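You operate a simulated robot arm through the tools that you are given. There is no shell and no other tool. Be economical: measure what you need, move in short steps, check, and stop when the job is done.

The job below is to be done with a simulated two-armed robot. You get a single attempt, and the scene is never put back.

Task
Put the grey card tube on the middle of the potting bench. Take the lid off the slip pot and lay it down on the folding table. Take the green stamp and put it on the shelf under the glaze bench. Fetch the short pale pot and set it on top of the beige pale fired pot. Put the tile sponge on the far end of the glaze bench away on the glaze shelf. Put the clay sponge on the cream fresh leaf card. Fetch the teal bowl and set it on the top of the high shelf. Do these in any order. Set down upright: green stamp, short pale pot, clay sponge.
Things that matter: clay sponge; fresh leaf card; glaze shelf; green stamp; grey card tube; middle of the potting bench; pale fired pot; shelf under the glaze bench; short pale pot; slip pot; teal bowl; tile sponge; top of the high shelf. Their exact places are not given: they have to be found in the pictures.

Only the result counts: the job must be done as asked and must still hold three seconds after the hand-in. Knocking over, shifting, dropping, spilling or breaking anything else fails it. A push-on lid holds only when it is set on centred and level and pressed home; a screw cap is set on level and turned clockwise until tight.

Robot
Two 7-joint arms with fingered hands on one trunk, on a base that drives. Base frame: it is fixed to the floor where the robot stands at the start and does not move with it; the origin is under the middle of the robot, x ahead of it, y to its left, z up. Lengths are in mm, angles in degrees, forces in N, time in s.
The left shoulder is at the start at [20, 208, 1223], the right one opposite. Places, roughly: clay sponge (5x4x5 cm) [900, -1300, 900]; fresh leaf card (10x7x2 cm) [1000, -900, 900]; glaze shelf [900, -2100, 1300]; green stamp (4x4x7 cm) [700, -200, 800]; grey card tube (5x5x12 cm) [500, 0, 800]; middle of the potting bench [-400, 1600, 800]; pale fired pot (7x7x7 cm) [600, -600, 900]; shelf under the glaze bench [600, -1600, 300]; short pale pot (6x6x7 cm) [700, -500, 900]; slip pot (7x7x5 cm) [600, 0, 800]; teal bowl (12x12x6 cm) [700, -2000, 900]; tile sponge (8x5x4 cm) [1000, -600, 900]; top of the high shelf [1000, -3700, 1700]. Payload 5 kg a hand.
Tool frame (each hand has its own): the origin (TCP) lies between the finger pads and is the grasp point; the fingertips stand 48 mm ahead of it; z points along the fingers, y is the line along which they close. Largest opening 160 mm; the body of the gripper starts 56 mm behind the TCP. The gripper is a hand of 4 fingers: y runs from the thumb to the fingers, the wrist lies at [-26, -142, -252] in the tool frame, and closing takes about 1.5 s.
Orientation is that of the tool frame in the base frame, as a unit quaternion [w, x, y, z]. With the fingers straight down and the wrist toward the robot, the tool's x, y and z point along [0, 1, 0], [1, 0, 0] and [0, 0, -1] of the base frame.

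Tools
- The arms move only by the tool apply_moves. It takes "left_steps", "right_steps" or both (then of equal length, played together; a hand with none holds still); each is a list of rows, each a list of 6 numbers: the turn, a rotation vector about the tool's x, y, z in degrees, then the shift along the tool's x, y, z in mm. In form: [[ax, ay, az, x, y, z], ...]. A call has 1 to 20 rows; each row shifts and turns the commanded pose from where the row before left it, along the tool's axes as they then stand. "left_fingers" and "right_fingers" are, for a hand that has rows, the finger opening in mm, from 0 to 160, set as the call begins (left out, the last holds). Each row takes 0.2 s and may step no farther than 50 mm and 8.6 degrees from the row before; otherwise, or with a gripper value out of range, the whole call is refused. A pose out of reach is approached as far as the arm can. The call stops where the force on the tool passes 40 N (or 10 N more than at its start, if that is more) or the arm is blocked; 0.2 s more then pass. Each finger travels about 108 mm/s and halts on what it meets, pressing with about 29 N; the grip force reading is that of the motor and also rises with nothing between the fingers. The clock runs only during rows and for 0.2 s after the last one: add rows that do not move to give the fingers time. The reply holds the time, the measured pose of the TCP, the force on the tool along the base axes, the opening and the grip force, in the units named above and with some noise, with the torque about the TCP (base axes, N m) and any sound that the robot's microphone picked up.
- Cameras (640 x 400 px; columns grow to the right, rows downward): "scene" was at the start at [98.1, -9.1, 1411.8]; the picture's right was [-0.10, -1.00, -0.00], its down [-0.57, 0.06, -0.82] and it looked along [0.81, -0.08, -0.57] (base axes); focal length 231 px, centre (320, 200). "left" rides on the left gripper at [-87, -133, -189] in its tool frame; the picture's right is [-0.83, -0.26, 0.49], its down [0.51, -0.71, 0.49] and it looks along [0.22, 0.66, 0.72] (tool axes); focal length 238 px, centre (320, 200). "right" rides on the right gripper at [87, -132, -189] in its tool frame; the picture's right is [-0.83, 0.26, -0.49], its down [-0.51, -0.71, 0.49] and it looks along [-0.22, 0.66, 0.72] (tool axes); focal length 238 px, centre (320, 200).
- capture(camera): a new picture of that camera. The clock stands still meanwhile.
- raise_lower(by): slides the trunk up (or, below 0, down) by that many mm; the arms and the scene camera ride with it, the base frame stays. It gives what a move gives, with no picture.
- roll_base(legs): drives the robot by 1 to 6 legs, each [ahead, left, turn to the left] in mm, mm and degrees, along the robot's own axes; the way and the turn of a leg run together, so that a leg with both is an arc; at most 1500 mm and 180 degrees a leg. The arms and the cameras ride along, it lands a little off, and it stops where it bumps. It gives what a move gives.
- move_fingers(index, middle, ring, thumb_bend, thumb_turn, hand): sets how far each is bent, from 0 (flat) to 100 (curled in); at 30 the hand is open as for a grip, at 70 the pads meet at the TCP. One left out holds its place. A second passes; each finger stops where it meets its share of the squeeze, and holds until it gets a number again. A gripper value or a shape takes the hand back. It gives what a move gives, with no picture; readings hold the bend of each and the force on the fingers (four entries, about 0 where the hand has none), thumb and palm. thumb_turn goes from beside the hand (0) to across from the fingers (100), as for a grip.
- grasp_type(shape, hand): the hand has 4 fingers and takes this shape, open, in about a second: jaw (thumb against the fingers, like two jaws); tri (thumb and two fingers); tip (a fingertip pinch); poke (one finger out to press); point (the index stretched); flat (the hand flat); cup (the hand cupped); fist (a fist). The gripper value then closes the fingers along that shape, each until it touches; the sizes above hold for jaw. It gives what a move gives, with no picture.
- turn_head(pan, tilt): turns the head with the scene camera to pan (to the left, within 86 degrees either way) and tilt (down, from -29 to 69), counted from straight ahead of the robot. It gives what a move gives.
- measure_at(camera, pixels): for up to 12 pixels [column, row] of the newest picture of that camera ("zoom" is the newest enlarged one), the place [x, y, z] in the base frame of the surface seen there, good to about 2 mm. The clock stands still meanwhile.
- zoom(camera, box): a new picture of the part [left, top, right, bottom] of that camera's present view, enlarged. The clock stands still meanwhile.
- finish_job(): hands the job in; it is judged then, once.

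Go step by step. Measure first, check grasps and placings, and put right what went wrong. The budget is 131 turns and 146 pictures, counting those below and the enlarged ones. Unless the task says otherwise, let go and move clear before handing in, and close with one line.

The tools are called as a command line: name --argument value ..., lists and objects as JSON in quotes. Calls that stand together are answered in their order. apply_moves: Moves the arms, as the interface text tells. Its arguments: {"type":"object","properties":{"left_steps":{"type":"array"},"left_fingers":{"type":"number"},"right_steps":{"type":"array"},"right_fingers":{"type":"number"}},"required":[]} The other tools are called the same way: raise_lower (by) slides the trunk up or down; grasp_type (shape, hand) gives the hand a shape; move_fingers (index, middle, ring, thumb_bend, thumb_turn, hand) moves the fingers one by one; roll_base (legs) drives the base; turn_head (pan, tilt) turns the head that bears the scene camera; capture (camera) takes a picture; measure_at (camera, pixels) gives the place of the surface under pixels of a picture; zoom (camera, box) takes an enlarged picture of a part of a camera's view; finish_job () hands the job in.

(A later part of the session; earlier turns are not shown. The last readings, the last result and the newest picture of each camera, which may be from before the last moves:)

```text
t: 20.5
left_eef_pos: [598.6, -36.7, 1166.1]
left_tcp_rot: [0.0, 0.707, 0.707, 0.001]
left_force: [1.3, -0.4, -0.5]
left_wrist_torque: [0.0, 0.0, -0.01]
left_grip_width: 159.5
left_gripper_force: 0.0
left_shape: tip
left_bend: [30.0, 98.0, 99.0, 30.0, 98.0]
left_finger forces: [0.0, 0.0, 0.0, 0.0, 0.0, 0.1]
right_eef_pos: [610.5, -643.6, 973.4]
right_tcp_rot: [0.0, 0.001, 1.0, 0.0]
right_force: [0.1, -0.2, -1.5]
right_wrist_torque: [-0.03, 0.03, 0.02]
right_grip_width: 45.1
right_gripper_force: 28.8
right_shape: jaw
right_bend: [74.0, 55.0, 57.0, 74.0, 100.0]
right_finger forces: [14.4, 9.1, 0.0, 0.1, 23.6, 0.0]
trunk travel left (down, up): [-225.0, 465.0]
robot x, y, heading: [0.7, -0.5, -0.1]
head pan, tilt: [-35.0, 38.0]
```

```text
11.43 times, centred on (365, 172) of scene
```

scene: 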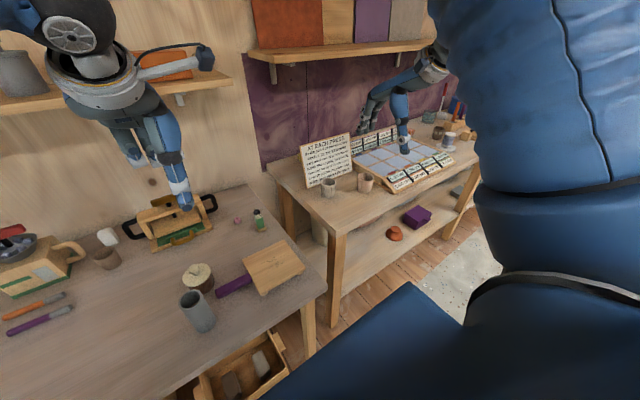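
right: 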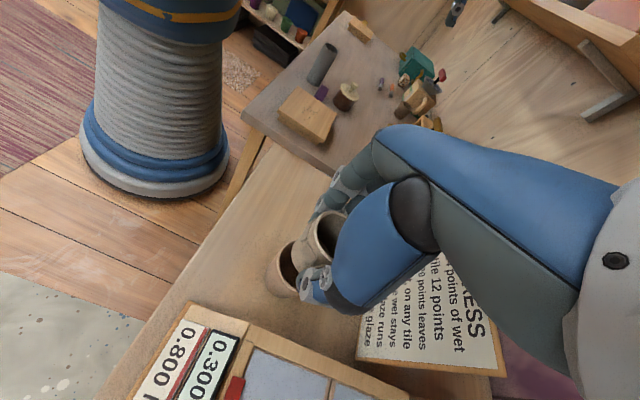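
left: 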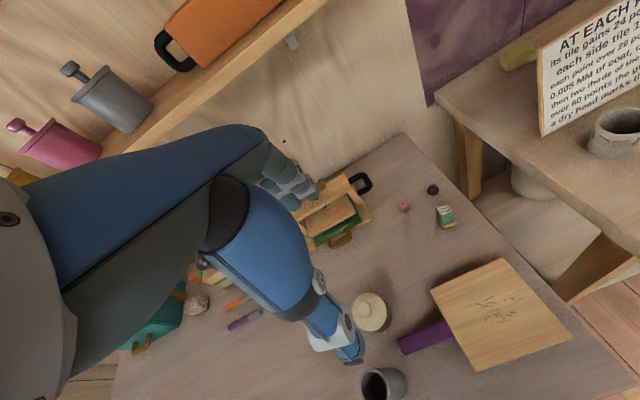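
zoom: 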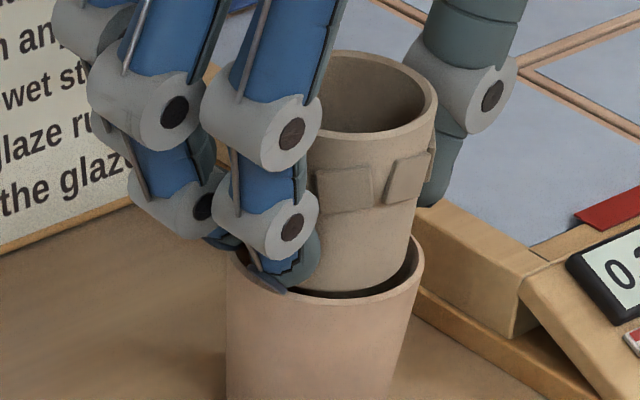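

apply_moves --right_steps '[[0, 0, 0, -1.5, -1, 0], [0, 0, 0, 0, 0, 2], [0, 0, 0, 0, 0, 2], [0, 0, 0, 0, 0, 1], [0, 0, 0, 0, 0, 0]]'

zoom --camera "scene" --box '[340, 155, 390, 190]'

```text
t: 21.7
left_eef_pos: [597.2, -36.6, 1166.9]
left_tcp_rot: [0.001, 0.707, 0.707, 0.0]
left_force: [-0.2, -0.2, 0.4]
left_wrist_torque: [-0.03, 0.01, -0.03]
left_grip_width: 159.8
left_gripper_force: 0.1
left_shape: tip
left_bend: [30.0, 98.0, 99.0, 30.0, 98.0]
left_finger forces: [0.0, 0.1, 0.0, 0.1, 0.0, 0.0]
right_eef_pos: [612.5, -644.6, 968.6]
right_tcp_rot: [0.001, 0.0, 1.0, 0.0]
right_force: [0.8, -2.6, 23.5]
right_wrist_torque: [0.02, -0.11, -0.03]
right_grip_width: 45.9
right_gripper_force: 29.3
right_shape: jaw
right_bend: [74.0, 55.0, 57.0, 74.0, 100.0]
right_finger forces: [15.6, 10.2, 0.1, 0.0, 28.7, 0.0]
trunk travel left (down, up): [-225.0, 465.0]
robot x, y, heading: [-0.6, 2.1, 0.1]
head pan, tilt: [-35.0, 38.0]
```

```text
11.43 times, centred on (365, 172) of scene
```

zoom: 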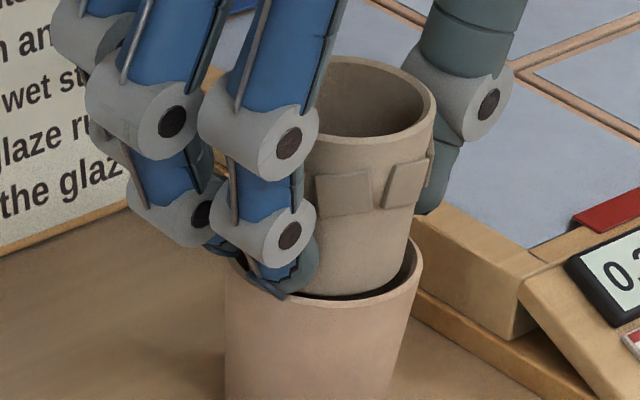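

apply_moves --right_steps '[[0, 0, 0, 0, 0, -1], [0, 0, 0, 0, 0, 0], [0, 0, 0, 0, 0, 0], [0, 0, 0, 0, 0, 0], [0, 0, 0, 0, 0, 0], [0, 0, 0, 0, 0, 0]]' --right_fingers 84

zoom --camera "scene" --box '[330, 145, 400, 195]'

zoom --camera "right" --box '[230, 180, 390, 320]'

```text
t: 23.1
left_eef_pos: [598.6, -37.4, 1167.4]
left_tcp_rot: [-0.001, 0.707, 0.707, 0.0]
left_force: [0.0, 0.4, -0.4]
left_wrist_torque: [0.01, -0.02, 0.0]
left_grip_width: 159.7
left_gripper_force: 0.1
left_shape: tip
left_bend: [30.0, 98.0, 99.0, 30.0, 98.0]
left_finger forces: [0.0, 0.0, 0.0, 0.1, 0.0, 0.0]
right_eef_pos: [612.5, -645.1, 967.9]
right_tcp_rot: [0.001, 0.0, 1.0, 0.0]
right_force: [0.0, -0.2, -1.0]
right_wrist_torque: [0.04, -0.03, 0.02]
right_grip_width: 83.3
right_gripper_force: 0.1
right_shape: jaw
right_bend: [74.0, 44.0, 41.0, 69.0, 100.0]
right_finger forces: [0.0, 0.0, 0.0, 0.0, 0.1, 0.1]
trunk travel left (down, up): [-225.0, 465.0]
robot x, y, heading: [-1.3, -0.6, -0.0]
head pan, tilt: [-35.0, 38.0]
```

```text
8.00 times, centred on (365, 170) of scene
```

zoom: 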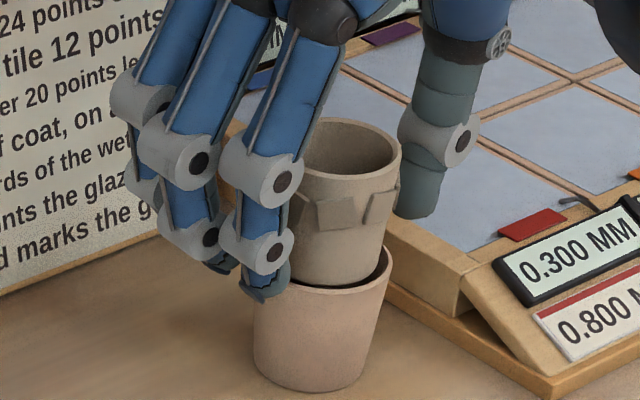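

```text
2.86 times, centred on (310, 250) of right
```

zoom: 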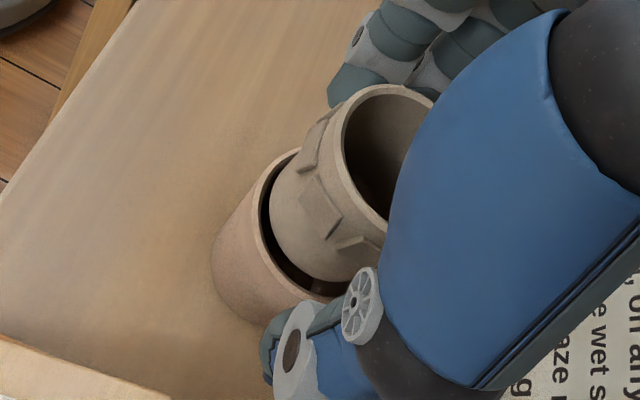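

apply_moves --right_steps '[[0, 0, 0, 0, 0, 0], [0, 0, 0, 0, 0, 0], [0, 0, 0, 0, 0, -20], [0, 0, 0, 0, 0, -40], [0, 0, 0, 0, 0, -40], [0, 0, 0, 0, 0, -40]]' --right_fingers 112

zoom --camera "scene" --box '[300, 125, 410, 200]'

capture --camera "right"

```text
t: 24.5
left_eef_pos: [597.4, -36.3, 1166.6]
left_tcp_rot: [-0.001, 0.707, 0.707, 0.0]
left_force: [-0.4, 0.5, 0.1]
left_wrist_torque: [-0.04, -0.09, 0.03]
left_grip_width: 159.9
left_gripper_force: 0.0
left_shape: tip
left_bend: [30.0, 98.0, 99.0, 30.0, 98.0]
left_finger forces: [0.1, 0.0, 0.1, 0.0, 0.1, 0.0]
right_eef_pos: [611.6, -643.6, 1108.9]
right_tcp_rot: [0.0, -0.001, 1.0, 0.001]
right_force: [-0.5, -0.4, 0.1]
right_wrist_torque: [-0.07, -0.04, -0.03]
right_grip_width: 111.4
right_gripper_force: 0.0
right_shape: jaw
right_bend: [27.0, 37.0, 35.0, 59.0, 99.0]
right_finger forces: [0.1, 0.1, 0.0, 0.0, 0.1, 0.1]
trunk travel left (down, up): [-225.0, 465.0]
robot x, y, heading: [-0.8, 1.5, 0.2]
head pan, tilt: [-35.0, 38.0]
```

```text
5.33 times, centred on (355, 162) of scene
```

zoom: 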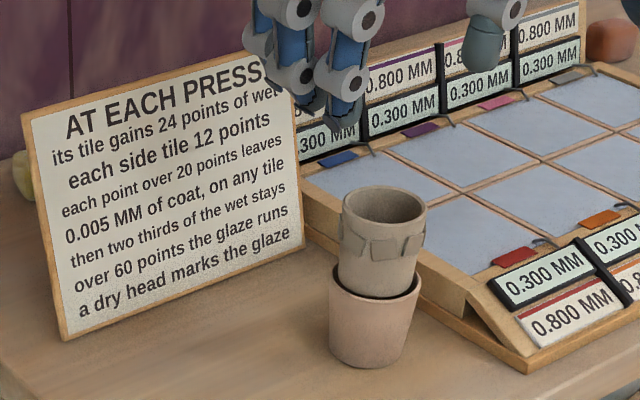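

```text
105 pictures are left
```

right: 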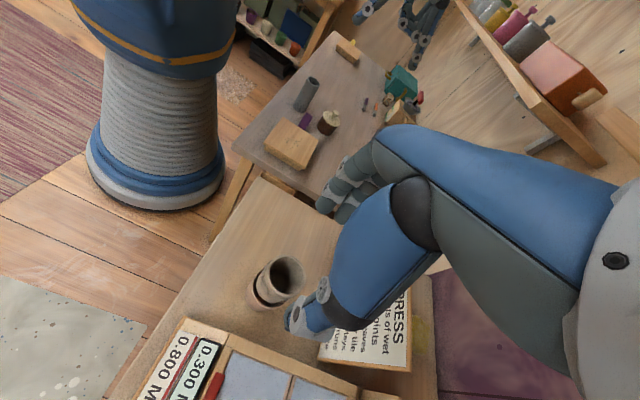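

turn_head --pan -10 --tilt 42

apply_moves --left_steps '[[0, 0, 0, 25, 0, 40], [0, 0, 0, 25, 2, 40], [0, 0, 0, 0, 0, 40], [0, 0, 0, 0, 0, 40], [0, 0, 0, 0, 0, 0], [0, 0, 0, 0, 0, 0]]' --left_fingers 40

capture --camera "scene"

zoom --camera "scene" --box '[230, 100, 400, 206]'

```text
t: 25.4
left_eef_pos: [598.5, -37.7, 1165.9]
left_tcp_rot: [0.0, 0.708, 0.707, 0.001]
left_force: [-0.4, 0.9, 0.8]
left_wrist_torque: [0.01, -0.02, 0.0]
left_grip_width: 159.4
left_gripper_force: 0.1
left_shape: tip
left_bend: [30.0, 98.0, 99.0, 30.0, 98.0]
left_finger forces: [0.0, 0.0, 0.1, 0.1, 0.1, 0.1]
right_eef_pos: [612.2, -643.7, 1107.6]
right_tcp_rot: [-0.001, 0.0, 1.0, 0.0]
right_force: [0.3, -0.1, -0.3]
right_wrist_torque: [-0.02, -0.02, 0.01]
right_grip_width: 111.6
right_gripper_force: 0.1
right_shape: jaw
right_bend: [27.0, 37.0, 35.0, 59.0, 99.0]
right_finger forces: [0.0, 0.0, 0.1, 0.1, 0.1, 0.1]
trunk travel left (down, up): [-225.0, 465.0]
robot x, y, heading: [0.2, 0.3, 0.1]
head pan, tilt: [-10.0, 42.0]
```

```text
t: 26.8
left_eef_pos: [600.7, 12.3, 1005.7]
left_tcp_rot: [0.0, 0.707, 0.707, -0.001]
left_force: [0.1, -0.8, 0.5]
left_wrist_torque: [0.01, -0.01, 0.0]
left_grip_width: 40.6
left_gripper_force: 0.1
left_shape: tip
left_bend: [73.0, 98.0, 99.0, 74.0, 100.0]
left_finger forces: [0.1, 0.1, 0.1, 0.0, 0.0, 0.1]
right_eef_pos: [612.7, -644.2, 1107.6]
right_tcp_rot: [0.001, -0.001, 1.0, -0.001]
right_force: [1.3, -0.5, -0.5]
right_wrist_torque: [0.01, 0.03, 0.0]
right_grip_width: 111.6
right_gripper_force: 0.2
right_shape: jaw
right_bend: [27.0, 37.0, 35.0, 59.0, 99.0]
right_finger forces: [0.1, 0.0, 0.1, 0.1, 0.0, 0.0]
trunk travel left (down, up): [-225.0, 465.0]
robot x, y, heading: [0.4, -0.7, -0.1]
head pan, tilt: [-10.0, 42.0]
```

```text
104 pictures are left
```

scene: 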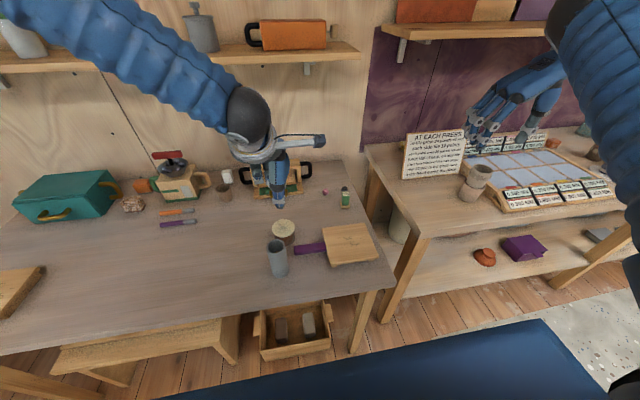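

```text
3.76 times, centred on (315, 153) of scene
```

zoom: 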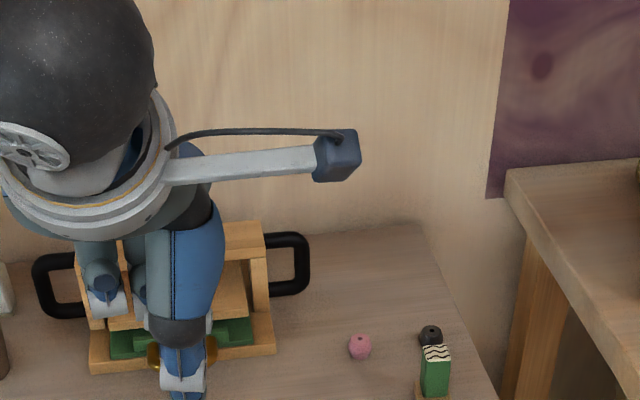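

measure_at --camera "scene" --pixels '[[279, 205], [279, 200], [278, 185], [283, 207], [275, 205], [283, 223], [345, 190], [345, 206], [341, 199], [349, 199]]'

zoom --camera "scene" --box '[250, 165, 310, 250]'

```text
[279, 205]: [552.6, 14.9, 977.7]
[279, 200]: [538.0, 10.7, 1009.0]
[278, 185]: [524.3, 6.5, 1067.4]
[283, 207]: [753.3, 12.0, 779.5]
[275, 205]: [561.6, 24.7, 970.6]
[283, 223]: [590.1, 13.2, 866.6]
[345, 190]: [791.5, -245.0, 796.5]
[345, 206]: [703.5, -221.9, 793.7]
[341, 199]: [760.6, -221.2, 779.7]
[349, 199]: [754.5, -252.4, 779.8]
```

```text
4.71 times, centred on (280, 208) of scene
```

zoom: 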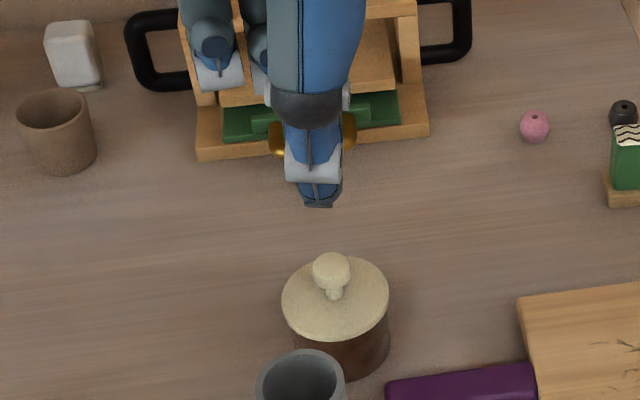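

apply_moves --left_steps '[[0, 0, 0, 2, -1.5, 40], [0, 0, 0, 0, 0, 40], [0, 0, 0, 0, 0, 25], [0, 0, 0, 0, 0, 12]]' --left_fingers 50

zoom --camera "scene" --box '[250, 165, 310, 250]'

zoom --camera "right" --box '[270, 60, 390, 135]'

```text
t: 27.8
left_eef_pos: [598.1, 13.5, 888.8]
left_tcp_rot: [-0.001, 0.707, 0.707, 0.0]
left_force: [0.2, -0.5, 1.0]
left_wrist_torque: [0.0, 0.0, 0.01]
left_grip_width: 49.4
left_gripper_force: 0.1
left_shape: tip
left_bend: [73.0, 98.0, 99.0, 74.0, 100.0]
left_finger forces: [0.0, 0.0, 0.0, 0.0, 0.0, 0.0]
right_eef_pos: [611.1, -643.8, 1107.7]
right_tcp_rot: [0.001, 0.0, 1.0, -0.001]
right_force: [0.1, -0.1, -0.2]
right_wrist_torque: [-0.01, -0.03, -0.04]
right_grip_width: 111.6
right_gripper_force: 0.1
right_shape: jaw
right_bend: [27.0, 37.0, 35.0, 59.0, 99.0]
right_finger forces: [0.0, 0.1, 0.1, 0.0, 0.0, 0.0]
trunk travel left (down, up): [-225.0, 465.0]
robot x, y, heading: [-2.6, -0.6, -0.2]
head pan, tilt: [-10.0, 42.0]
```

```text
4.71 times, centred on (280, 208) of scene
```

zoom: 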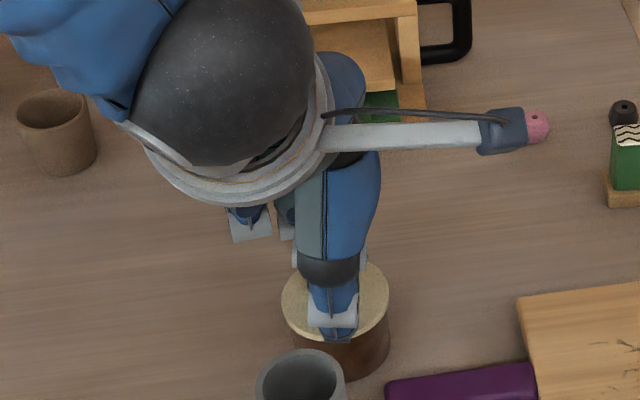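

```text
5.33 times, centred on (330, 98) of right
```

zoom: 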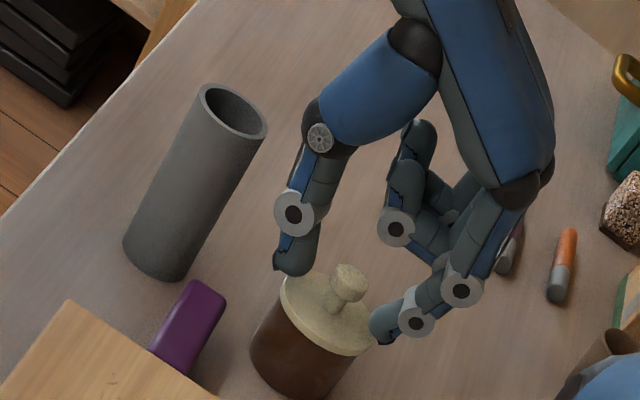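

apply_moves --left_steps '[[0, 0, 0, 0, 0, -4], [0, 0, 0, 0, 0, 0], [0, 0, 0, 0, 0, 0], [0, 0, 0, 0, 0, 0], [0, 0, 0, 0, 0, 0], [0, 0, 0, 0, 0, 0]]' --left_fingers 25

zoom --camera "right" --box '[300, 85, 380, 135]'

```text
t: 29.2
left_eef_pos: [599.0, 15.5, 893.4]
left_tcp_rot: [0.0, 0.707, 0.707, 0.0]
left_force: [-1.0, -0.4, -0.1]
left_wrist_torque: [0.02, 0.02, 0.0]
left_grip_width: 24.9
left_gripper_force: 0.1
left_shape: tip
left_bend: [72.0, 98.0, 99.0, 74.0, 100.0]
left_finger forces: [0.0, 0.1, 0.1, 0.0, 0.1, 0.0]
right_eef_pos: [612.0, -643.3, 1107.6]
right_tcp_rot: [0.0, 0.0, 1.0, 0.0]
right_force: [0.0, 1.3, 0.5]
right_wrist_torque: [0.02, -0.03, 0.03]
right_grip_width: 111.5
right_gripper_force: 0.0
right_shape: jaw
right_bend: [27.0, 37.0, 35.0, 59.0, 99.0]
right_finger forces: [0.0, 0.0, 0.1, 0.0, 0.0, 0.1]
trunk travel left (down, up): [-225.0, 465.0]
robot x, y, heading: [1.1, 1.4, 0.0]
head pan, tilt: [-10.0, 42.0]
```

```text
8.00 times, centred on (340, 110) of right
```

zoom: 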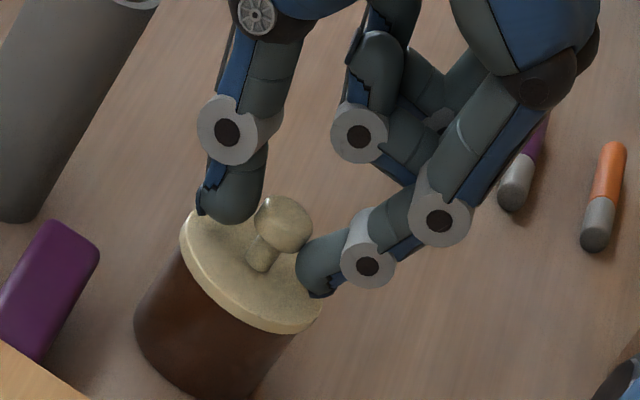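

apply_moves --left_steps '[[0, 0, 0, 0, 0, 0], [0, 0, 0, 0, 0, 0], [0, 0, 0, 0, 0, 0], [0, 0, 0, 0, 0, 0], [0, 0, 0, 0, 0, 0], [0, 0, 0, 0, 0, 0]]' --left_fingers 0

zoom --camera "right" --box '[300, 85, 380, 135]'

```text
t: 30.6
left_eef_pos: [598.4, 14.4, 893.4]
left_tcp_rot: [0.001, 0.708, 0.707, 0.0]
left_force: [0.3, -0.8, -1.1]
left_wrist_torque: [0.04, 0.0, 0.0]
left_grip_width: 20.0
left_gripper_force: 28.4
left_shape: tip
left_bend: [71.0, 100.0, 100.0, 74.0, 100.0]
left_finger forces: [24.3, 0.0, 0.0, 0.1, 25.5, 0.1]
right_eef_pos: [612.7, -643.3, 1108.4]
right_tcp_rot: [0.0, 0.0, 1.0, 0.0]
right_force: [-1.6, -0.6, -0.2]
right_wrist_torque: [0.03, 0.0, 0.0]
right_grip_width: 111.3
right_gripper_force: 0.0
right_shape: jaw
right_bend: [27.0, 37.0, 35.0, 59.0, 99.0]
right_finger forces: [0.1, 0.0, 0.0, 0.0, 0.0, 0.1]
trunk travel left (down, up): [-225.0, 465.0]
robot x, y, heading: [-0.1, -2.9, 0.2]
head pan, tilt: [-10.0, 42.0]
heard: snap
```

```text
8.00 times, centred on (340, 110) of right
```

zoom: 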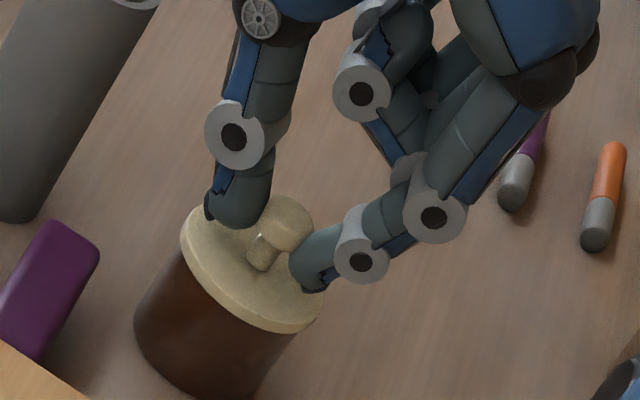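

apply_moves --left_steps '[[0, 0, 0, 0, 0, -5], [0, 0, 0, 0, 0, -5], [0, 0, 0, 0, 0, -10], [0, 0, 0, 0, 0, 0]]'

zoom --camera "right" --box '[300, 85, 380, 135]'

```text
t: 31.6
left_eef_pos: [598.9, 14.4, 912.5]
left_tcp_rot: [0.0, 0.707, 0.707, 0.0]
left_force: [0.1, 0.0, -0.5]
left_wrist_torque: [0.01, 0.04, 0.0]
left_grip_width: 20.0
left_gripper_force: 29.1
left_shape: tip
left_bend: [71.0, 100.0, 100.0, 74.0, 100.0]
left_finger forces: [24.3, 0.0, 0.0, 0.1, 25.4, 0.0]
right_eef_pos: [612.6, -643.9, 1107.6]
right_tcp_rot: [0.0, 0.0, 1.0, 0.0]
right_force: [0.5, 0.2, -0.3]
right_wrist_torque: [-0.01, 0.03, 0.02]
right_grip_width: 111.4
right_gripper_force: 0.0
right_shape: jaw
right_bend: [27.0, 37.0, 35.0, 59.0, 99.0]
right_finger forces: [0.1, 0.1, 0.0, 0.0, 0.0, 0.1]
trunk travel left (down, up): [-225.0, 465.0]
robot x, y, heading: [3.5, 0.8, -0.2]
head pan, tilt: [-10.0, 42.0]
```

```text
8.00 times, centred on (340, 110) of right
```

zoom: 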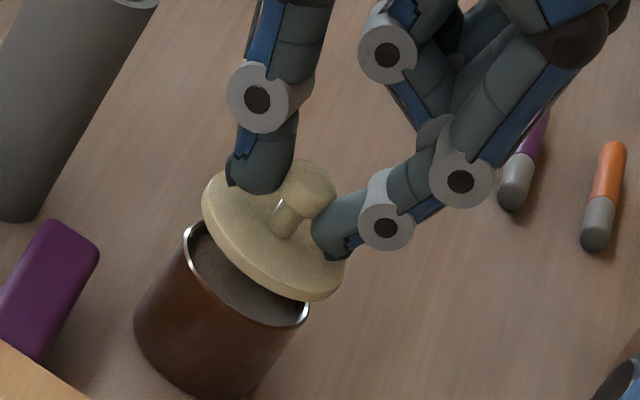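

apply_moves --left_steps '[[0, 0, 0, 0, 0, -25], [0, 0, 0, 46, 0, 0], [0, 0, 0, 46, 0, 0], [0, 0, 0, 46, -15, 0], [0, 0, 0, 46, -15, 0], [0, 0, 0, 0, 0, 40], [0, 0, 0, 0, 0, 40], [0, 0, 0, 0, 0, 4], [0, 0, 0, 0, 0, 0]]'

zoom --camera "right" --box '[260, 60, 400, 147]'

```text
t: 33.6
left_eef_pos: [569.6, 199.4, 854.2]
left_tcp_rot: [-0.001, 0.707, 0.707, 0.0]
left_force: [-0.1, 0.0, -1.3]
left_wrist_torque: [-0.04, 0.01, -0.03]
left_grip_width: 20.0
left_gripper_force: 28.8
left_shape: tip
left_bend: [71.0, 100.0, 100.0, 74.0, 100.0]
left_finger forces: [24.2, 0.1, 0.0, 0.0, 25.3, 0.0]
right_eef_pos: [612.0, -644.3, 1107.5]
right_tcp_rot: [0.0, 0.0, 1.0, 0.001]
right_force: [0.1, -0.2, -1.0]
right_wrist_torque: [-0.02, 0.01, 0.02]
right_grip_width: 111.6
right_gripper_force: 0.1
right_shape: jaw
right_bend: [27.0, 37.0, 35.0, 59.0, 99.0]
right_finger forces: [0.0, 0.0, 0.1, 0.1, 0.0, 0.0]
trunk travel left (down, up): [-225.0, 465.0]
robot x, y, heading: [-0.0, -1.7, 0.0]
head pan, tilt: [-10.0, 42.0]
```

```text
4.57 times, centred on (330, 104) of right
```

zoom: 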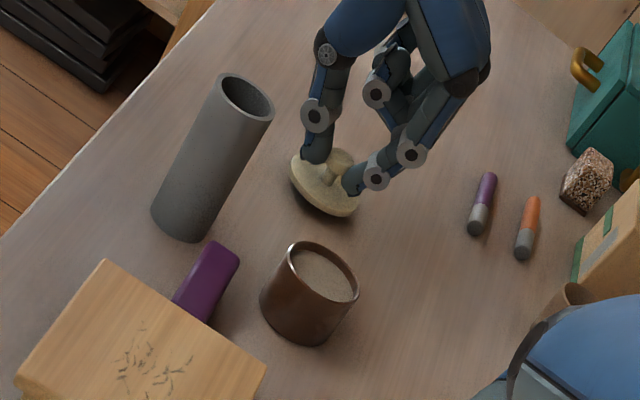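

apply_moves --left_steps '[[0, 0, 0, 0, 0, 2], [0, 0, 0, 0, 0, 2], [0, 0, 0, 0, 0, 2], [0, 0, 0, 0, 0, 2], [0, 0, 0, 0, 0, 0]]'

apply_moves --left_steps '[[0, 0, 0, 0, 0, 1], [0, 0, 0, 0, 0, 1], [0, 0, 0, 0, 0, 0]]'

```text
t: 34.8
left_eef_pos: [570.1, 197.8, 847.4]
left_tcp_rot: [0.001, 0.707, 0.707, 0.0]
left_force: [-0.6, 0.5, 23.6]
left_wrist_torque: [-0.03, -0.05, -0.01]
left_grip_width: 20.7
left_gripper_force: 29.1
left_shape: tip
left_bend: [71.0, 100.0, 100.0, 74.0, 100.0]
left_finger forces: [29.4, 0.0, 0.0, 0.0, 30.8, 0.1]
right_eef_pos: [611.5, -644.3, 1108.4]
right_tcp_rot: [0.0, 0.0, 1.0, 0.0]
right_force: [-0.7, -0.6, 0.0]
right_wrist_torque: [-0.02, 0.01, -0.01]
right_grip_width: 111.5
right_gripper_force: 0.1
right_shape: jaw
right_bend: [27.0, 37.0, 35.0, 59.0, 99.0]
right_finger forces: [0.0, 0.0, 0.0, 0.0, 0.0, 0.1]
trunk travel left (down, up): [-225.0, 465.0]
robot x, y, heading: [0.2, 0.6, -0.3]
head pan, tilt: [-10.0, 42.0]
```

```text
t: 35.4
left_eef_pos: [569.9, 198.8, 847.1]
left_tcp_rot: [0.004, 0.706, 0.708, 0.003]
left_force: [-5.4, -1.3, 24.7]
left_wrist_torque: [-0.03, 0.22, 0.0]
left_grip_width: 21.2
left_gripper_force: 29.3
left_shape: tip
left_bend: [71.0, 100.0, 100.0, 74.0, 100.0]
left_finger forces: [27.4, 0.0, 0.1, 0.0, 33.7, 0.0]
right_eef_pos: [610.7, -644.1, 1107.3]
right_tcp_rot: [0.0, 0.0, 1.0, 0.0]
right_force: [0.1, 0.8, 0.8]
right_wrist_torque: [-0.01, 0.0, 0.0]
right_grip_width: 111.6
right_gripper_force: 0.0
right_shape: jaw
right_bend: [27.0, 37.0, 35.0, 59.0, 99.0]
right_finger forces: [0.0, 0.0, 0.0, 0.1, 0.0, 0.0]
trunk travel left (down, up): [-225.0, 465.0]
robot x, y, heading: [0.1, -2.2, -0.1]
head pan, tilt: [-10.0, 42.0]
stopped in row 3 (left hand): the force on the tool passed its limit (the readings are from after the stop); the commanded pose is now the measured one
```

Contact with the table is made, so I'll ease up, open the fingers and lift clear.

apply_moves --left_steps '[[0, 0, 0, 0, 0, -1], [0, 0, 0, 0, 0, 0], [0, 0, 0, 0, 0, 0], [0, 0, 0, 0, 0, 0], [0, 0, 0, 0, 0, -10], [0, 0, 0, 0, 0, -40], [0, 0, 0, 0, 0, -40], [0, 0, 0, 0, 0, -40]]' --left_fingers 60

zoom --camera "right" --box '[260, 60, 400, 147]'

grasp_type --shape "jaw" --hand "left"

```text
t: 37.2
left_eef_pos: [568.8, 198.7, 976.2]
left_tcp_rot: [0.001, 0.707, 0.707, 0.002]
left_force: [-1.8, 0.6, -0.2]
left_wrist_torque: [0.02, -0.18, 0.06]
left_grip_width: 59.7
left_gripper_force: 0.1
left_shape: tip
left_bend: [73.0, 98.0, 99.0, 73.0, 100.0]
left_finger forces: [0.1, 0.0, 0.1, 0.1, 0.0, 0.1]
right_eef_pos: [610.0, -644.4, 1108.9]
right_tcp_rot: [0.0, 0.001, 1.0, 0.0]
right_force: [-1.9, -0.5, -0.1]
right_wrist_torque: [0.06, -0.2, 0.0]
right_grip_width: 111.6
right_gripper_force: 0.1
right_shape: jaw
right_bend: [27.0, 37.0, 35.0, 59.0, 99.0]
right_finger forces: [0.0, 0.0, 0.1, 0.0, 0.0, 0.1]
trunk travel left (down, up): [-225.0, 465.0]
robot x, y, heading: [-0.3, -3.1, 0.1]
head pan, tilt: [-10.0, 42.0]
```

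```text
4.57 times, centred on (330, 104) of right
```

zoom: 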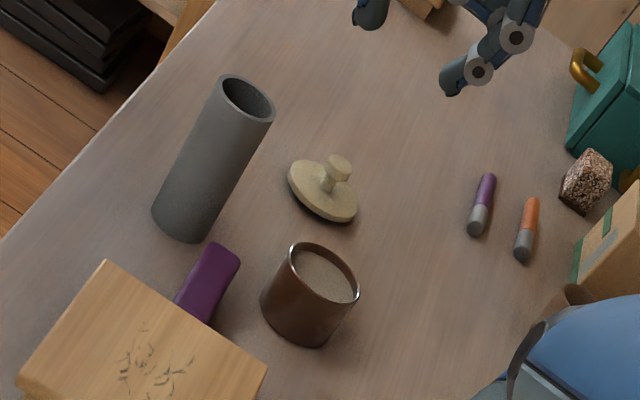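

```text
t: 38.1
left_eef_pos: [569.6, 198.2, 975.9]
left_tcp_rot: [0.002, 0.706, 0.708, 0.001]
left_force: [-0.7, 0.1, -0.5]
left_wrist_torque: [-0.04, 0.0, 0.0]
left_grip_width: 159.7
left_gripper_force: 0.1
left_shape: jaw
left_bend: [30.0, 30.0, 30.0, 30.0, 98.0]
left_finger forces: [0.0, 0.0, 0.1, 0.1, 0.1, 0.0]
right_eef_pos: [611.4, -643.3, 1108.8]
right_tcp_rot: [0.0, 0.0, 1.0, -0.001]
right_force: [0.2, 1.2, -0.5]
right_wrist_torque: [0.02, -0.02, 0.02]
right_grip_width: 111.7
right_gripper_force: 0.0
right_shape: jaw
right_bend: [27.0, 37.0, 35.0, 59.0, 99.0]
right_finger forces: [0.1, 0.0, 0.1, 0.0, 0.0, 0.0]
trunk travel left (down, up): [-225.0, 465.0]
robot x, y, heading: [-3.0, -1.9, -0.2]
head pan, tilt: [-10.0, 42.0]
```

zoom --camera "scene" --box '[240, 190, 370, 290]'

measure_at --camera "right" --pixels '[[310, 78]]'

```text
4.00 times, centred on (305, 240) of scene
```

zoom: 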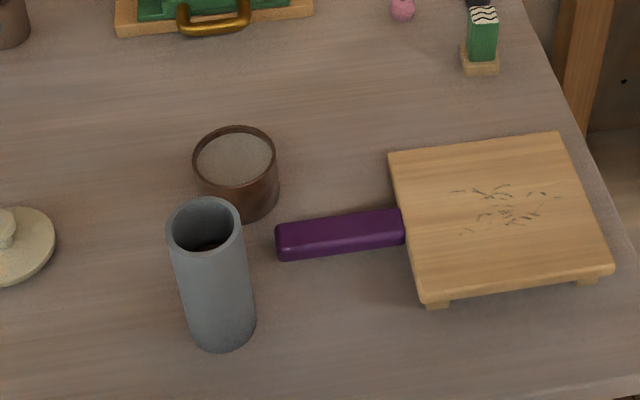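

```text
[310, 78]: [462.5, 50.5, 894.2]
```

measure_at --camera "zoom" --pixels '[[205, 201], [204, 247], [171, 228], [240, 222], [221, 345], [188, 340], [253, 325], [483, 14], [470, 62], [496, 65], [480, 55], [482, 70]]'

```text
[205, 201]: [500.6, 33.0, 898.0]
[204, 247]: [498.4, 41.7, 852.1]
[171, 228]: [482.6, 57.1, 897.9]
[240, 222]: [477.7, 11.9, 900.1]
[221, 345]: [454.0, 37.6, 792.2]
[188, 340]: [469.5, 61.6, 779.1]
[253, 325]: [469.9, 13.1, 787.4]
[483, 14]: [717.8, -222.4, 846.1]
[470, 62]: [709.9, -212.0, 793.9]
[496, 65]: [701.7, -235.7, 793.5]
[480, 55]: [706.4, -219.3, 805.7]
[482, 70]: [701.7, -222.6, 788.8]
```

roll_base --legs '[[-80, 0, 0]]'

zoom --camera "scene" --box '[300, 140, 400, 220]'

```text
t: 39.2
left_eef_pos: [490.0, 198.6, 977.5]
left_tcp_rot: [0.002, 0.707, 0.707, 0.001]
left_force: [-0.5, 0.2, 0.0]
left_wrist_torque: [0.03, -0.11, 0.03]
left_grip_width: 159.5
left_gripper_force: 0.1
left_shape: jaw
left_bend: [30.0, 30.0, 30.0, 30.0, 98.0]
left_finger forces: [0.1, 0.0, 0.0, 0.0, 0.0, 0.0]
right_eef_pos: [530.1, -643.5, 1108.5]
right_tcp_rot: [0.001, 0.0, 1.0, 0.0]
right_force: [-1.2, -0.8, 0.3]
right_wrist_torque: [0.06, -0.15, -0.06]
right_grip_width: 111.6
right_gripper_force: 0.0
right_shape: jaw
right_bend: [27.0, 37.0, 35.0, 59.0, 99.0]
right_finger forces: [0.1, 0.0, 0.1, 0.1, 0.0, 0.0]
trunk travel left (down, up): [-225.0, 465.0]
robot x, y, heading: [-76.5, 3.2, -0.1]
head pan, tilt: [-10.0, 42.0]
```

```text
5.00 times, centred on (350, 180) of scene
```

zoom: 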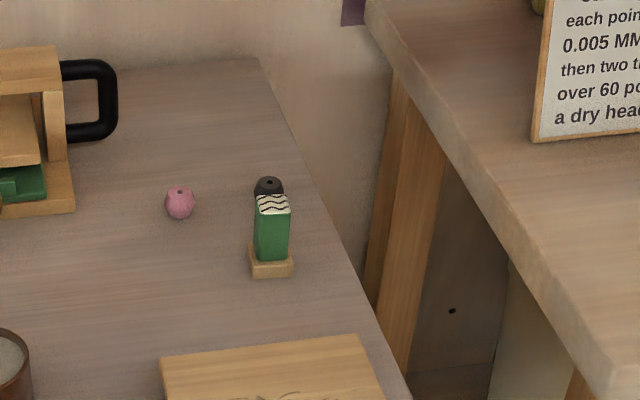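

measure_at --camera "zoom" --pixels '[[180, 200], [268, 184], [273, 204], [256, 205], [290, 205], [258, 244], [288, 246], [272, 265], [260, 358], [350, 338], [270, 198], [274, 213]]'

apply_moves --left_steps '[[0, 0, 0, -40, -10, 0], [0, 0, 0, -40, 0, 0], [0, 0, 0, -40, 0, 0], [0, 0, 0, -43.6, 0, 0], [0, 0, 0, 0, 0, 0]]' --left_fingers 100

capture --camera "left"

```text
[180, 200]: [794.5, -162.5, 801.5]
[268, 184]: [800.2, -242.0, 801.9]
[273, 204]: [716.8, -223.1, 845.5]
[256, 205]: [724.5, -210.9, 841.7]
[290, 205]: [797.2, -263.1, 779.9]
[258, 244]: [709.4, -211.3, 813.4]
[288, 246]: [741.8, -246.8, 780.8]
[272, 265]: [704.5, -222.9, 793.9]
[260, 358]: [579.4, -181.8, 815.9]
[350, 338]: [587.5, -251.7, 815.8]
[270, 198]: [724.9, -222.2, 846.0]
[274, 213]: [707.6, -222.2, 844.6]
```

```text
t: 40.4
left_eef_pos: [479.2, 36.1, 975.5]
left_tcp_rot: [0.001, 0.706, 0.708, 0.001]
left_force: [-0.2, 0.5, -0.3]
left_wrist_torque: [0.0, -0.04, 0.01]
left_grip_width: 100.5
left_gripper_force: 0.0
left_shape: jaw
left_bend: [73.0, 40.0, 37.0, 63.0, 100.0]
left_finger forces: [0.0, 0.0, 0.0, 0.0, 0.1, 0.0]
right_eef_pos: [531.2, -642.6, 1107.6]
right_tcp_rot: [0.0, 0.001, 1.0, -0.001]
right_force: [0.3, 0.9, 0.1]
right_wrist_torque: [-0.04, 0.01, 0.0]
right_grip_width: 111.4
right_gripper_force: 0.1
right_shape: jaw
right_bend: [27.0, 37.0, 35.0, 59.0, 99.0]
right_finger forces: [0.0, 0.0, 0.1, 0.1, 0.0, 0.1]
trunk travel left (down, up): [-225.0, 465.0]
robot x, y, heading: [-78.4, -1.5, -0.1]
head pan, tilt: [-10.0, 42.0]
```

```text
92 pictures are left
```

left: 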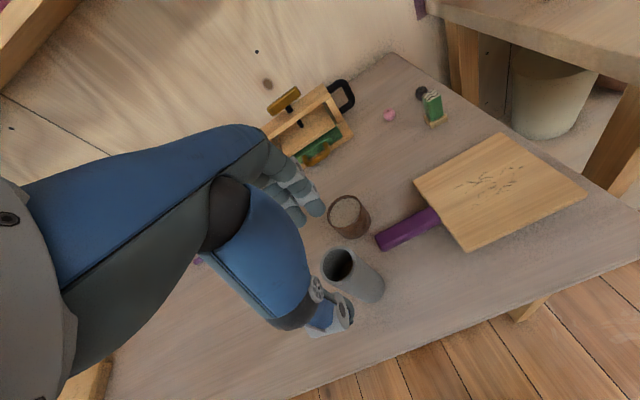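

apply_moves --left_steps '[[0, 0, 0, 0, 0, 0], [0, 0, 0, 0, 0, 0], [0, 0, 0, 1, -2, 30], [0, 0, 0, 0, 0, 30], [0, 0, 0, 0, 0, 38]]' --left_fingers 110

apply_moves --left_steps '[[0, 0, 0, 0, 0, 0], [0, 0, 0, 0, 0, 0], [0, 0, 0, 0, 0, 0], [0, 0, 0, 0, 0, 0], [0, 0, 0, 0, 0, 0], [0, 0, 0, 0, 0, 0], [0, 0, 0, 0, 0, 0]]' --left_fingers 30

capture --camera "scene"

```text
t: 41.6
left_eef_pos: [480.2, 36.3, 878.5]
left_tcp_rot: [0.001, 0.706, 0.708, 0.002]
left_force: [1.2, -0.3, 0.5]
left_wrist_torque: [-0.03, 0.14, -0.01]
left_grip_width: 109.9
left_gripper_force: 0.1
left_shape: jaw
left_bend: [27.0, 38.0, 35.0, 60.0, 99.0]
left_finger forces: [0.0, 0.1, 0.0, 0.0, 0.0, 0.0]
right_eef_pos: [532.5, -643.7, 1106.8]
right_tcp_rot: [-0.002, 0.0, 1.0, -0.001]
right_force: [0.7, -0.7, -0.9]
right_wrist_torque: [-0.04, 0.13, 0.03]
right_grip_width: 111.5
right_gripper_force: 0.1
right_shape: jaw
right_bend: [27.0, 37.0, 35.0, 59.0, 99.0]
right_finger forces: [0.0, 0.0, 0.0, 0.1, 0.1, 0.1]
trunk travel left (down, up): [-225.0, 465.0]
robot x, y, heading: [-79.7, -0.0, -0.1]
head pan, tilt: [-10.0, 42.0]
```

```text
t: 43.2
left_eef_pos: [477.3, 34.7, 878.3]
left_tcp_rot: [0.001, 0.706, 0.708, 0.001]
left_force: [-1.2, -0.3, 0.2]
left_wrist_torque: [0.02, -0.02, 0.01]
left_grip_width: 37.4
left_gripper_force: 29.1
left_shape: jaw
left_bend: [73.0, 57.0, 60.0, 74.0, 100.0]
left_finger forces: [15.8, 8.8, 0.0, 0.0, 24.9, 0.0]
right_eef_pos: [531.3, -644.2, 1107.9]
right_tcp_rot: [0.0, 0.0, 1.0, 0.0]
right_force: [0.0, -0.3, 0.2]
right_wrist_torque: [0.02, -0.01, 0.0]
right_grip_width: 111.8
right_gripper_force: 0.0
right_shape: jaw
right_bend: [27.0, 37.0, 35.0, 59.0, 99.0]
right_finger forces: [0.0, 0.0, 0.0, 0.0, 0.0, 0.0]
trunk travel left (down, up): [-225.0, 465.0]
robot x, y, heading: [-79.9, -1.4, -0.1]
head pan, tilt: [-10.0, 42.0]
```

```text
91 pictures are left
```

scene: 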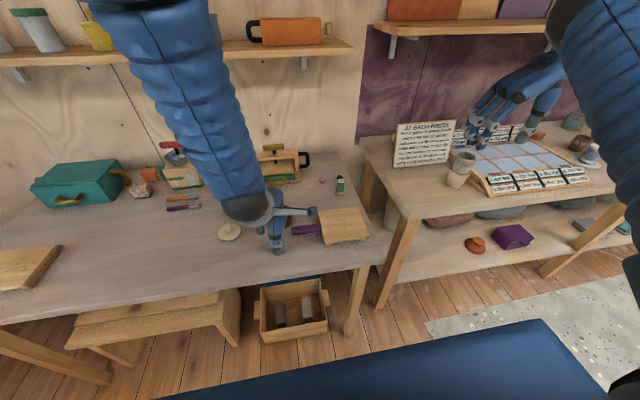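

measure_at --camera "scene" --pixels '[[430, 245], [450, 255], [545, 240], [560, 230], [590, 225], [408, 218], [475, 248], [515, 240], [600, 200], [500, 215], [540, 205], [630, 190]]'

apply_moves --left_steps '[[0, 0, 0, 0, 0, -20], [0, 0, 0, 0, 0, -40], [0, 0, 0, 0, 0, -45], [0, 0, 0, 0, 0, -45], [0, 0, 0, 40, 0, -20], [0, 0, 0, 40, 0, 0], [0, 0, 0, 40, 0, 0]]'

```text
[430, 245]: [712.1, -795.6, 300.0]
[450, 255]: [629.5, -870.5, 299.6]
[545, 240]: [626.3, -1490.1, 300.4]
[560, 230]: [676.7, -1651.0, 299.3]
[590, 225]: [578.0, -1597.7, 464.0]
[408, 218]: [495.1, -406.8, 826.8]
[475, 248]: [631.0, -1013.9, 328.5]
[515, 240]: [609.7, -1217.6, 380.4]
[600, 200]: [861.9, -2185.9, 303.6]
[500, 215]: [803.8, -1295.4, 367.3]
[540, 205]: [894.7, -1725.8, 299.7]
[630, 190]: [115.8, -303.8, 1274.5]
```

```text
t: 44.8
left_eef_pos: [478.1, 158.4, 1048.5]
left_tcp_rot: [0.002, 0.707, 0.707, 0.001]
left_force: [-0.2, 1.5, -0.8]
left_wrist_torque: [-0.13, -0.03, -0.03]
left_grip_width: 37.3
left_gripper_force: 29.3
left_shape: jaw
left_bend: [73.0, 57.0, 60.0, 74.0, 100.0]
left_finger forces: [15.5, 9.3, 0.0, 0.0, 24.7, 0.1]
right_eef_pos: [530.3, -642.3, 1108.7]
right_tcp_rot: [0.0, 0.0, 1.0, -0.002]
right_force: [0.4, 1.2, 0.8]
right_wrist_torque: [-0.16, 0.02, 0.04]
right_grip_width: 111.5
right_gripper_force: 0.0
right_shape: jaw
right_bend: [27.0, 37.0, 35.0, 59.0, 99.0]
right_finger forces: [0.0, 0.0, 0.0, 0.0, 0.0, 0.0]
trunk travel left (down, up): [-225.0, 465.0]
robot x, y, heading: [-78.1, 2.2, -0.0]
head pan, tilt: [-10.0, 42.0]
```

apply_moves --right_steps '[[0, -7.5, 0, 0, 45, 0], [0, -7.5, 0, 0, 45, 0], [0, -7.5, 0, 0, 45, 0], [0, -7.5, 0, 0, 45, 0], [0, -7.5, 0, 0, 45, 0], [0, -7.5, 0, 0, 45, 0], [0, 0, 0, 0, 45, 0], [0, 0, 0, 0, 45, 0], [0, 0, 0, 0, 45, 0], [0, 0, 0, 0, 15, 0], [0, 0, 0, 10, 0, 45], [0, 0, 0, 10, 0, 45], [0, 0, 0, 10, 0, 45], [0, 0, 0, 10, 0, 45]]'

zoom --camera "scene" --box '[240, 120, 420, 240]'

```text
t: 47.8
left_eef_pos: [478.1, 155.6, 1048.5]
left_tcp_rot: [0.002, 0.707, 0.707, 0.002]
left_force: [-0.2, -0.6, -0.6]
left_wrist_torque: [0.05, 0.06, 0.02]
left_grip_width: 37.0
left_gripper_force: 28.7
left_shape: jaw
left_bend: [73.0, 57.0, 60.0, 74.0, 100.0]
left_finger forces: [15.5, 9.3, 0.0, 0.0, 24.7, 0.0]
right_eef_pos: [634.0, -225.4, 951.8]
right_tcp_rot: [0.383, 0.001, 0.924, -0.001]
right_force: [1.0, -0.4, 0.6]
right_wrist_torque: [0.03, 0.04, 0.03]
right_grip_width: 111.4
right_gripper_force: 0.1
right_shape: jaw
right_bend: [27.0, 37.0, 35.0, 59.0, 99.0]
right_finger forces: [0.1, 0.1, 0.1, 0.1, 0.0, 0.1]
trunk travel left (down, up): [-225.0, 465.0]
robot x, y, heading: [-82.7, 1.0, 0.2]
head pan, tilt: [-10.0, 42.0]
```

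```text
3.33 times, centred on (330, 180) of scene
```

zoom: 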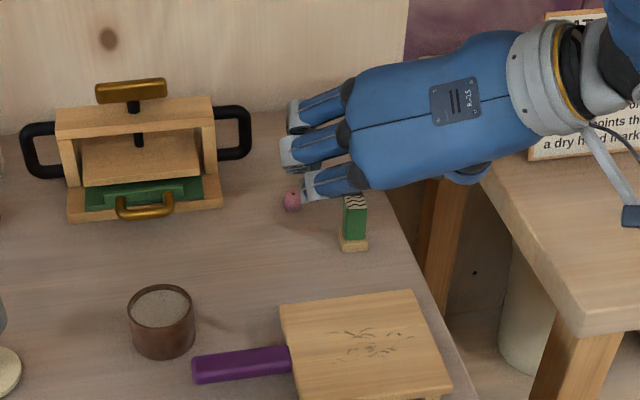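

apply_moves --right_steps '[[0, 0, 0, 15, 3, 0], [0, 0, 0, 16, 0, 0], [0, 0, 0, 0, 0, 40], [0, 0, 0, 0, 0, 40], [0, 0, 0, 0, 0, 33]]'

capture --camera "right"

zoom --camera "left" --box '[380, 40, 560, 150]'

```text
t: 49.0
left_eef_pos: [479.2, 155.2, 1048.8]
left_tcp_rot: [0.001, 0.707, 0.707, 0.001]
left_force: [1.1, -0.7, -1.3]
left_wrist_torque: [0.04, 0.05, 0.0]
left_grip_width: 37.2
left_gripper_force: 29.2
left_shape: jaw
left_bend: [73.0, 57.0, 60.0, 74.0, 100.0]
left_finger forces: [15.5, 9.3, 0.1, 0.1, 24.6, 0.1]
right_eef_pos: [689.6, -221.6, 849.4]
right_tcp_rot: [0.382, 0.0, 0.924, 0.0]
right_force: [1.4, -0.8, -0.1]
right_wrist_torque: [0.04, 0.05, 0.04]
right_grip_width: 111.8
right_gripper_force: 0.0
right_shape: jaw
right_bend: [27.0, 37.0, 35.0, 59.0, 99.0]
right_finger forces: [0.0, 0.0, 0.0, 0.1, 0.1, 0.0]
trunk travel left (down, up): [-225.0, 465.0]
robot x, y, heading: [-80.3, 0.5, -0.0]
head pan, tilt: [-10.0, 42.0]
```

```text
89 pictures are left
```

right: 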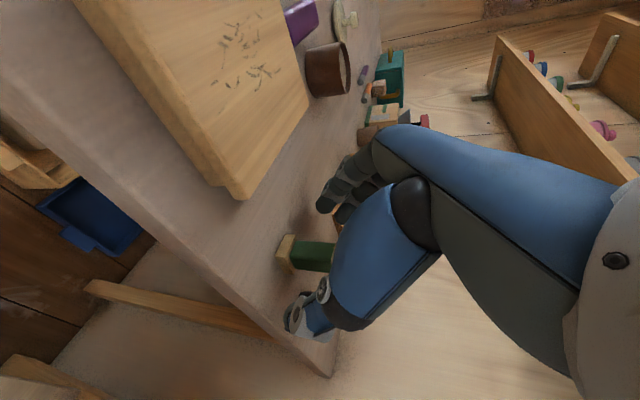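

```text
3.56 times, centred on (470, 95) of left
```

zoom: 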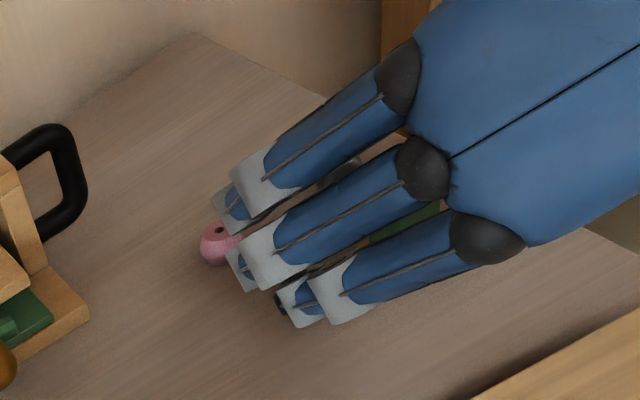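

apply_moves --right_steps '[[0, 0, 0, 0, 0, 0], [0, 0, 0, 0, 0, 0], [0, 0, 0, 0, 0, 0], [0, 0, 0, 0, 0, 0], [0, 0, 0, 0, 0, 0], [0, 0, 0, 0, 0, 0], [0, 0, 0, 0, 0, 0], [0, 0, 0, 0, 0, 0]]' --right_fingers 10

zoom --camera "right" --box '[250, 150, 410, 350]'

```text
t: 50.8
left_eef_pos: [477.4, 157.6, 1048.2]
left_tcp_rot: [0.001, 0.707, 0.707, 0.001]
left_force: [0.2, -0.1, -1.7]
left_wrist_torque: [-0.01, 0.0, 0.02]
left_grip_width: 37.2
left_gripper_force: 29.2
left_shape: jaw
left_bend: [73.0, 57.0, 60.0, 74.0, 100.0]
left_finger forces: [15.5, 9.3, 0.0, 0.0, 24.7, 0.0]
right_eef_pos: [687.9, -221.1, 849.8]
right_tcp_rot: [0.384, 0.0, 0.924, -0.001]
right_force: [-0.1, 0.0, -0.1]
right_wrist_torque: [0.0, 0.03, 0.0]
right_grip_width: 16.3
right_gripper_force: 29.0
right_shape: jaw
right_bend: [72.0, 64.0, 68.0, 73.0, 100.0]
right_finger forces: [17.4, 9.5, 0.1, 0.1, 27.0, 0.0]
trunk travel left (down, up): [-225.0, 465.0]
robot x, y, heading: [-79.6, 0.6, -0.1]
head pan, tilt: [-10.0, 42.0]
```

```text
2.00 times, centred on (330, 250) of right
```

zoom: 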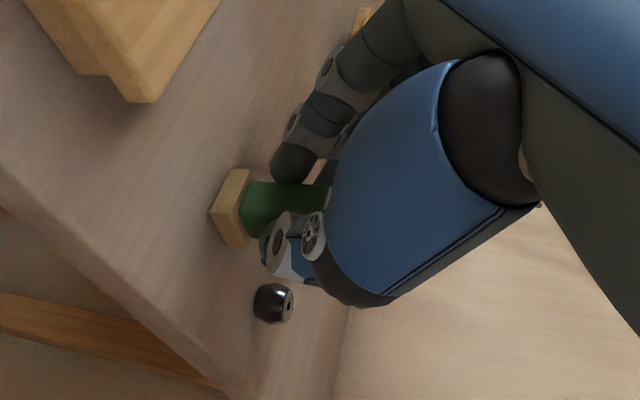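

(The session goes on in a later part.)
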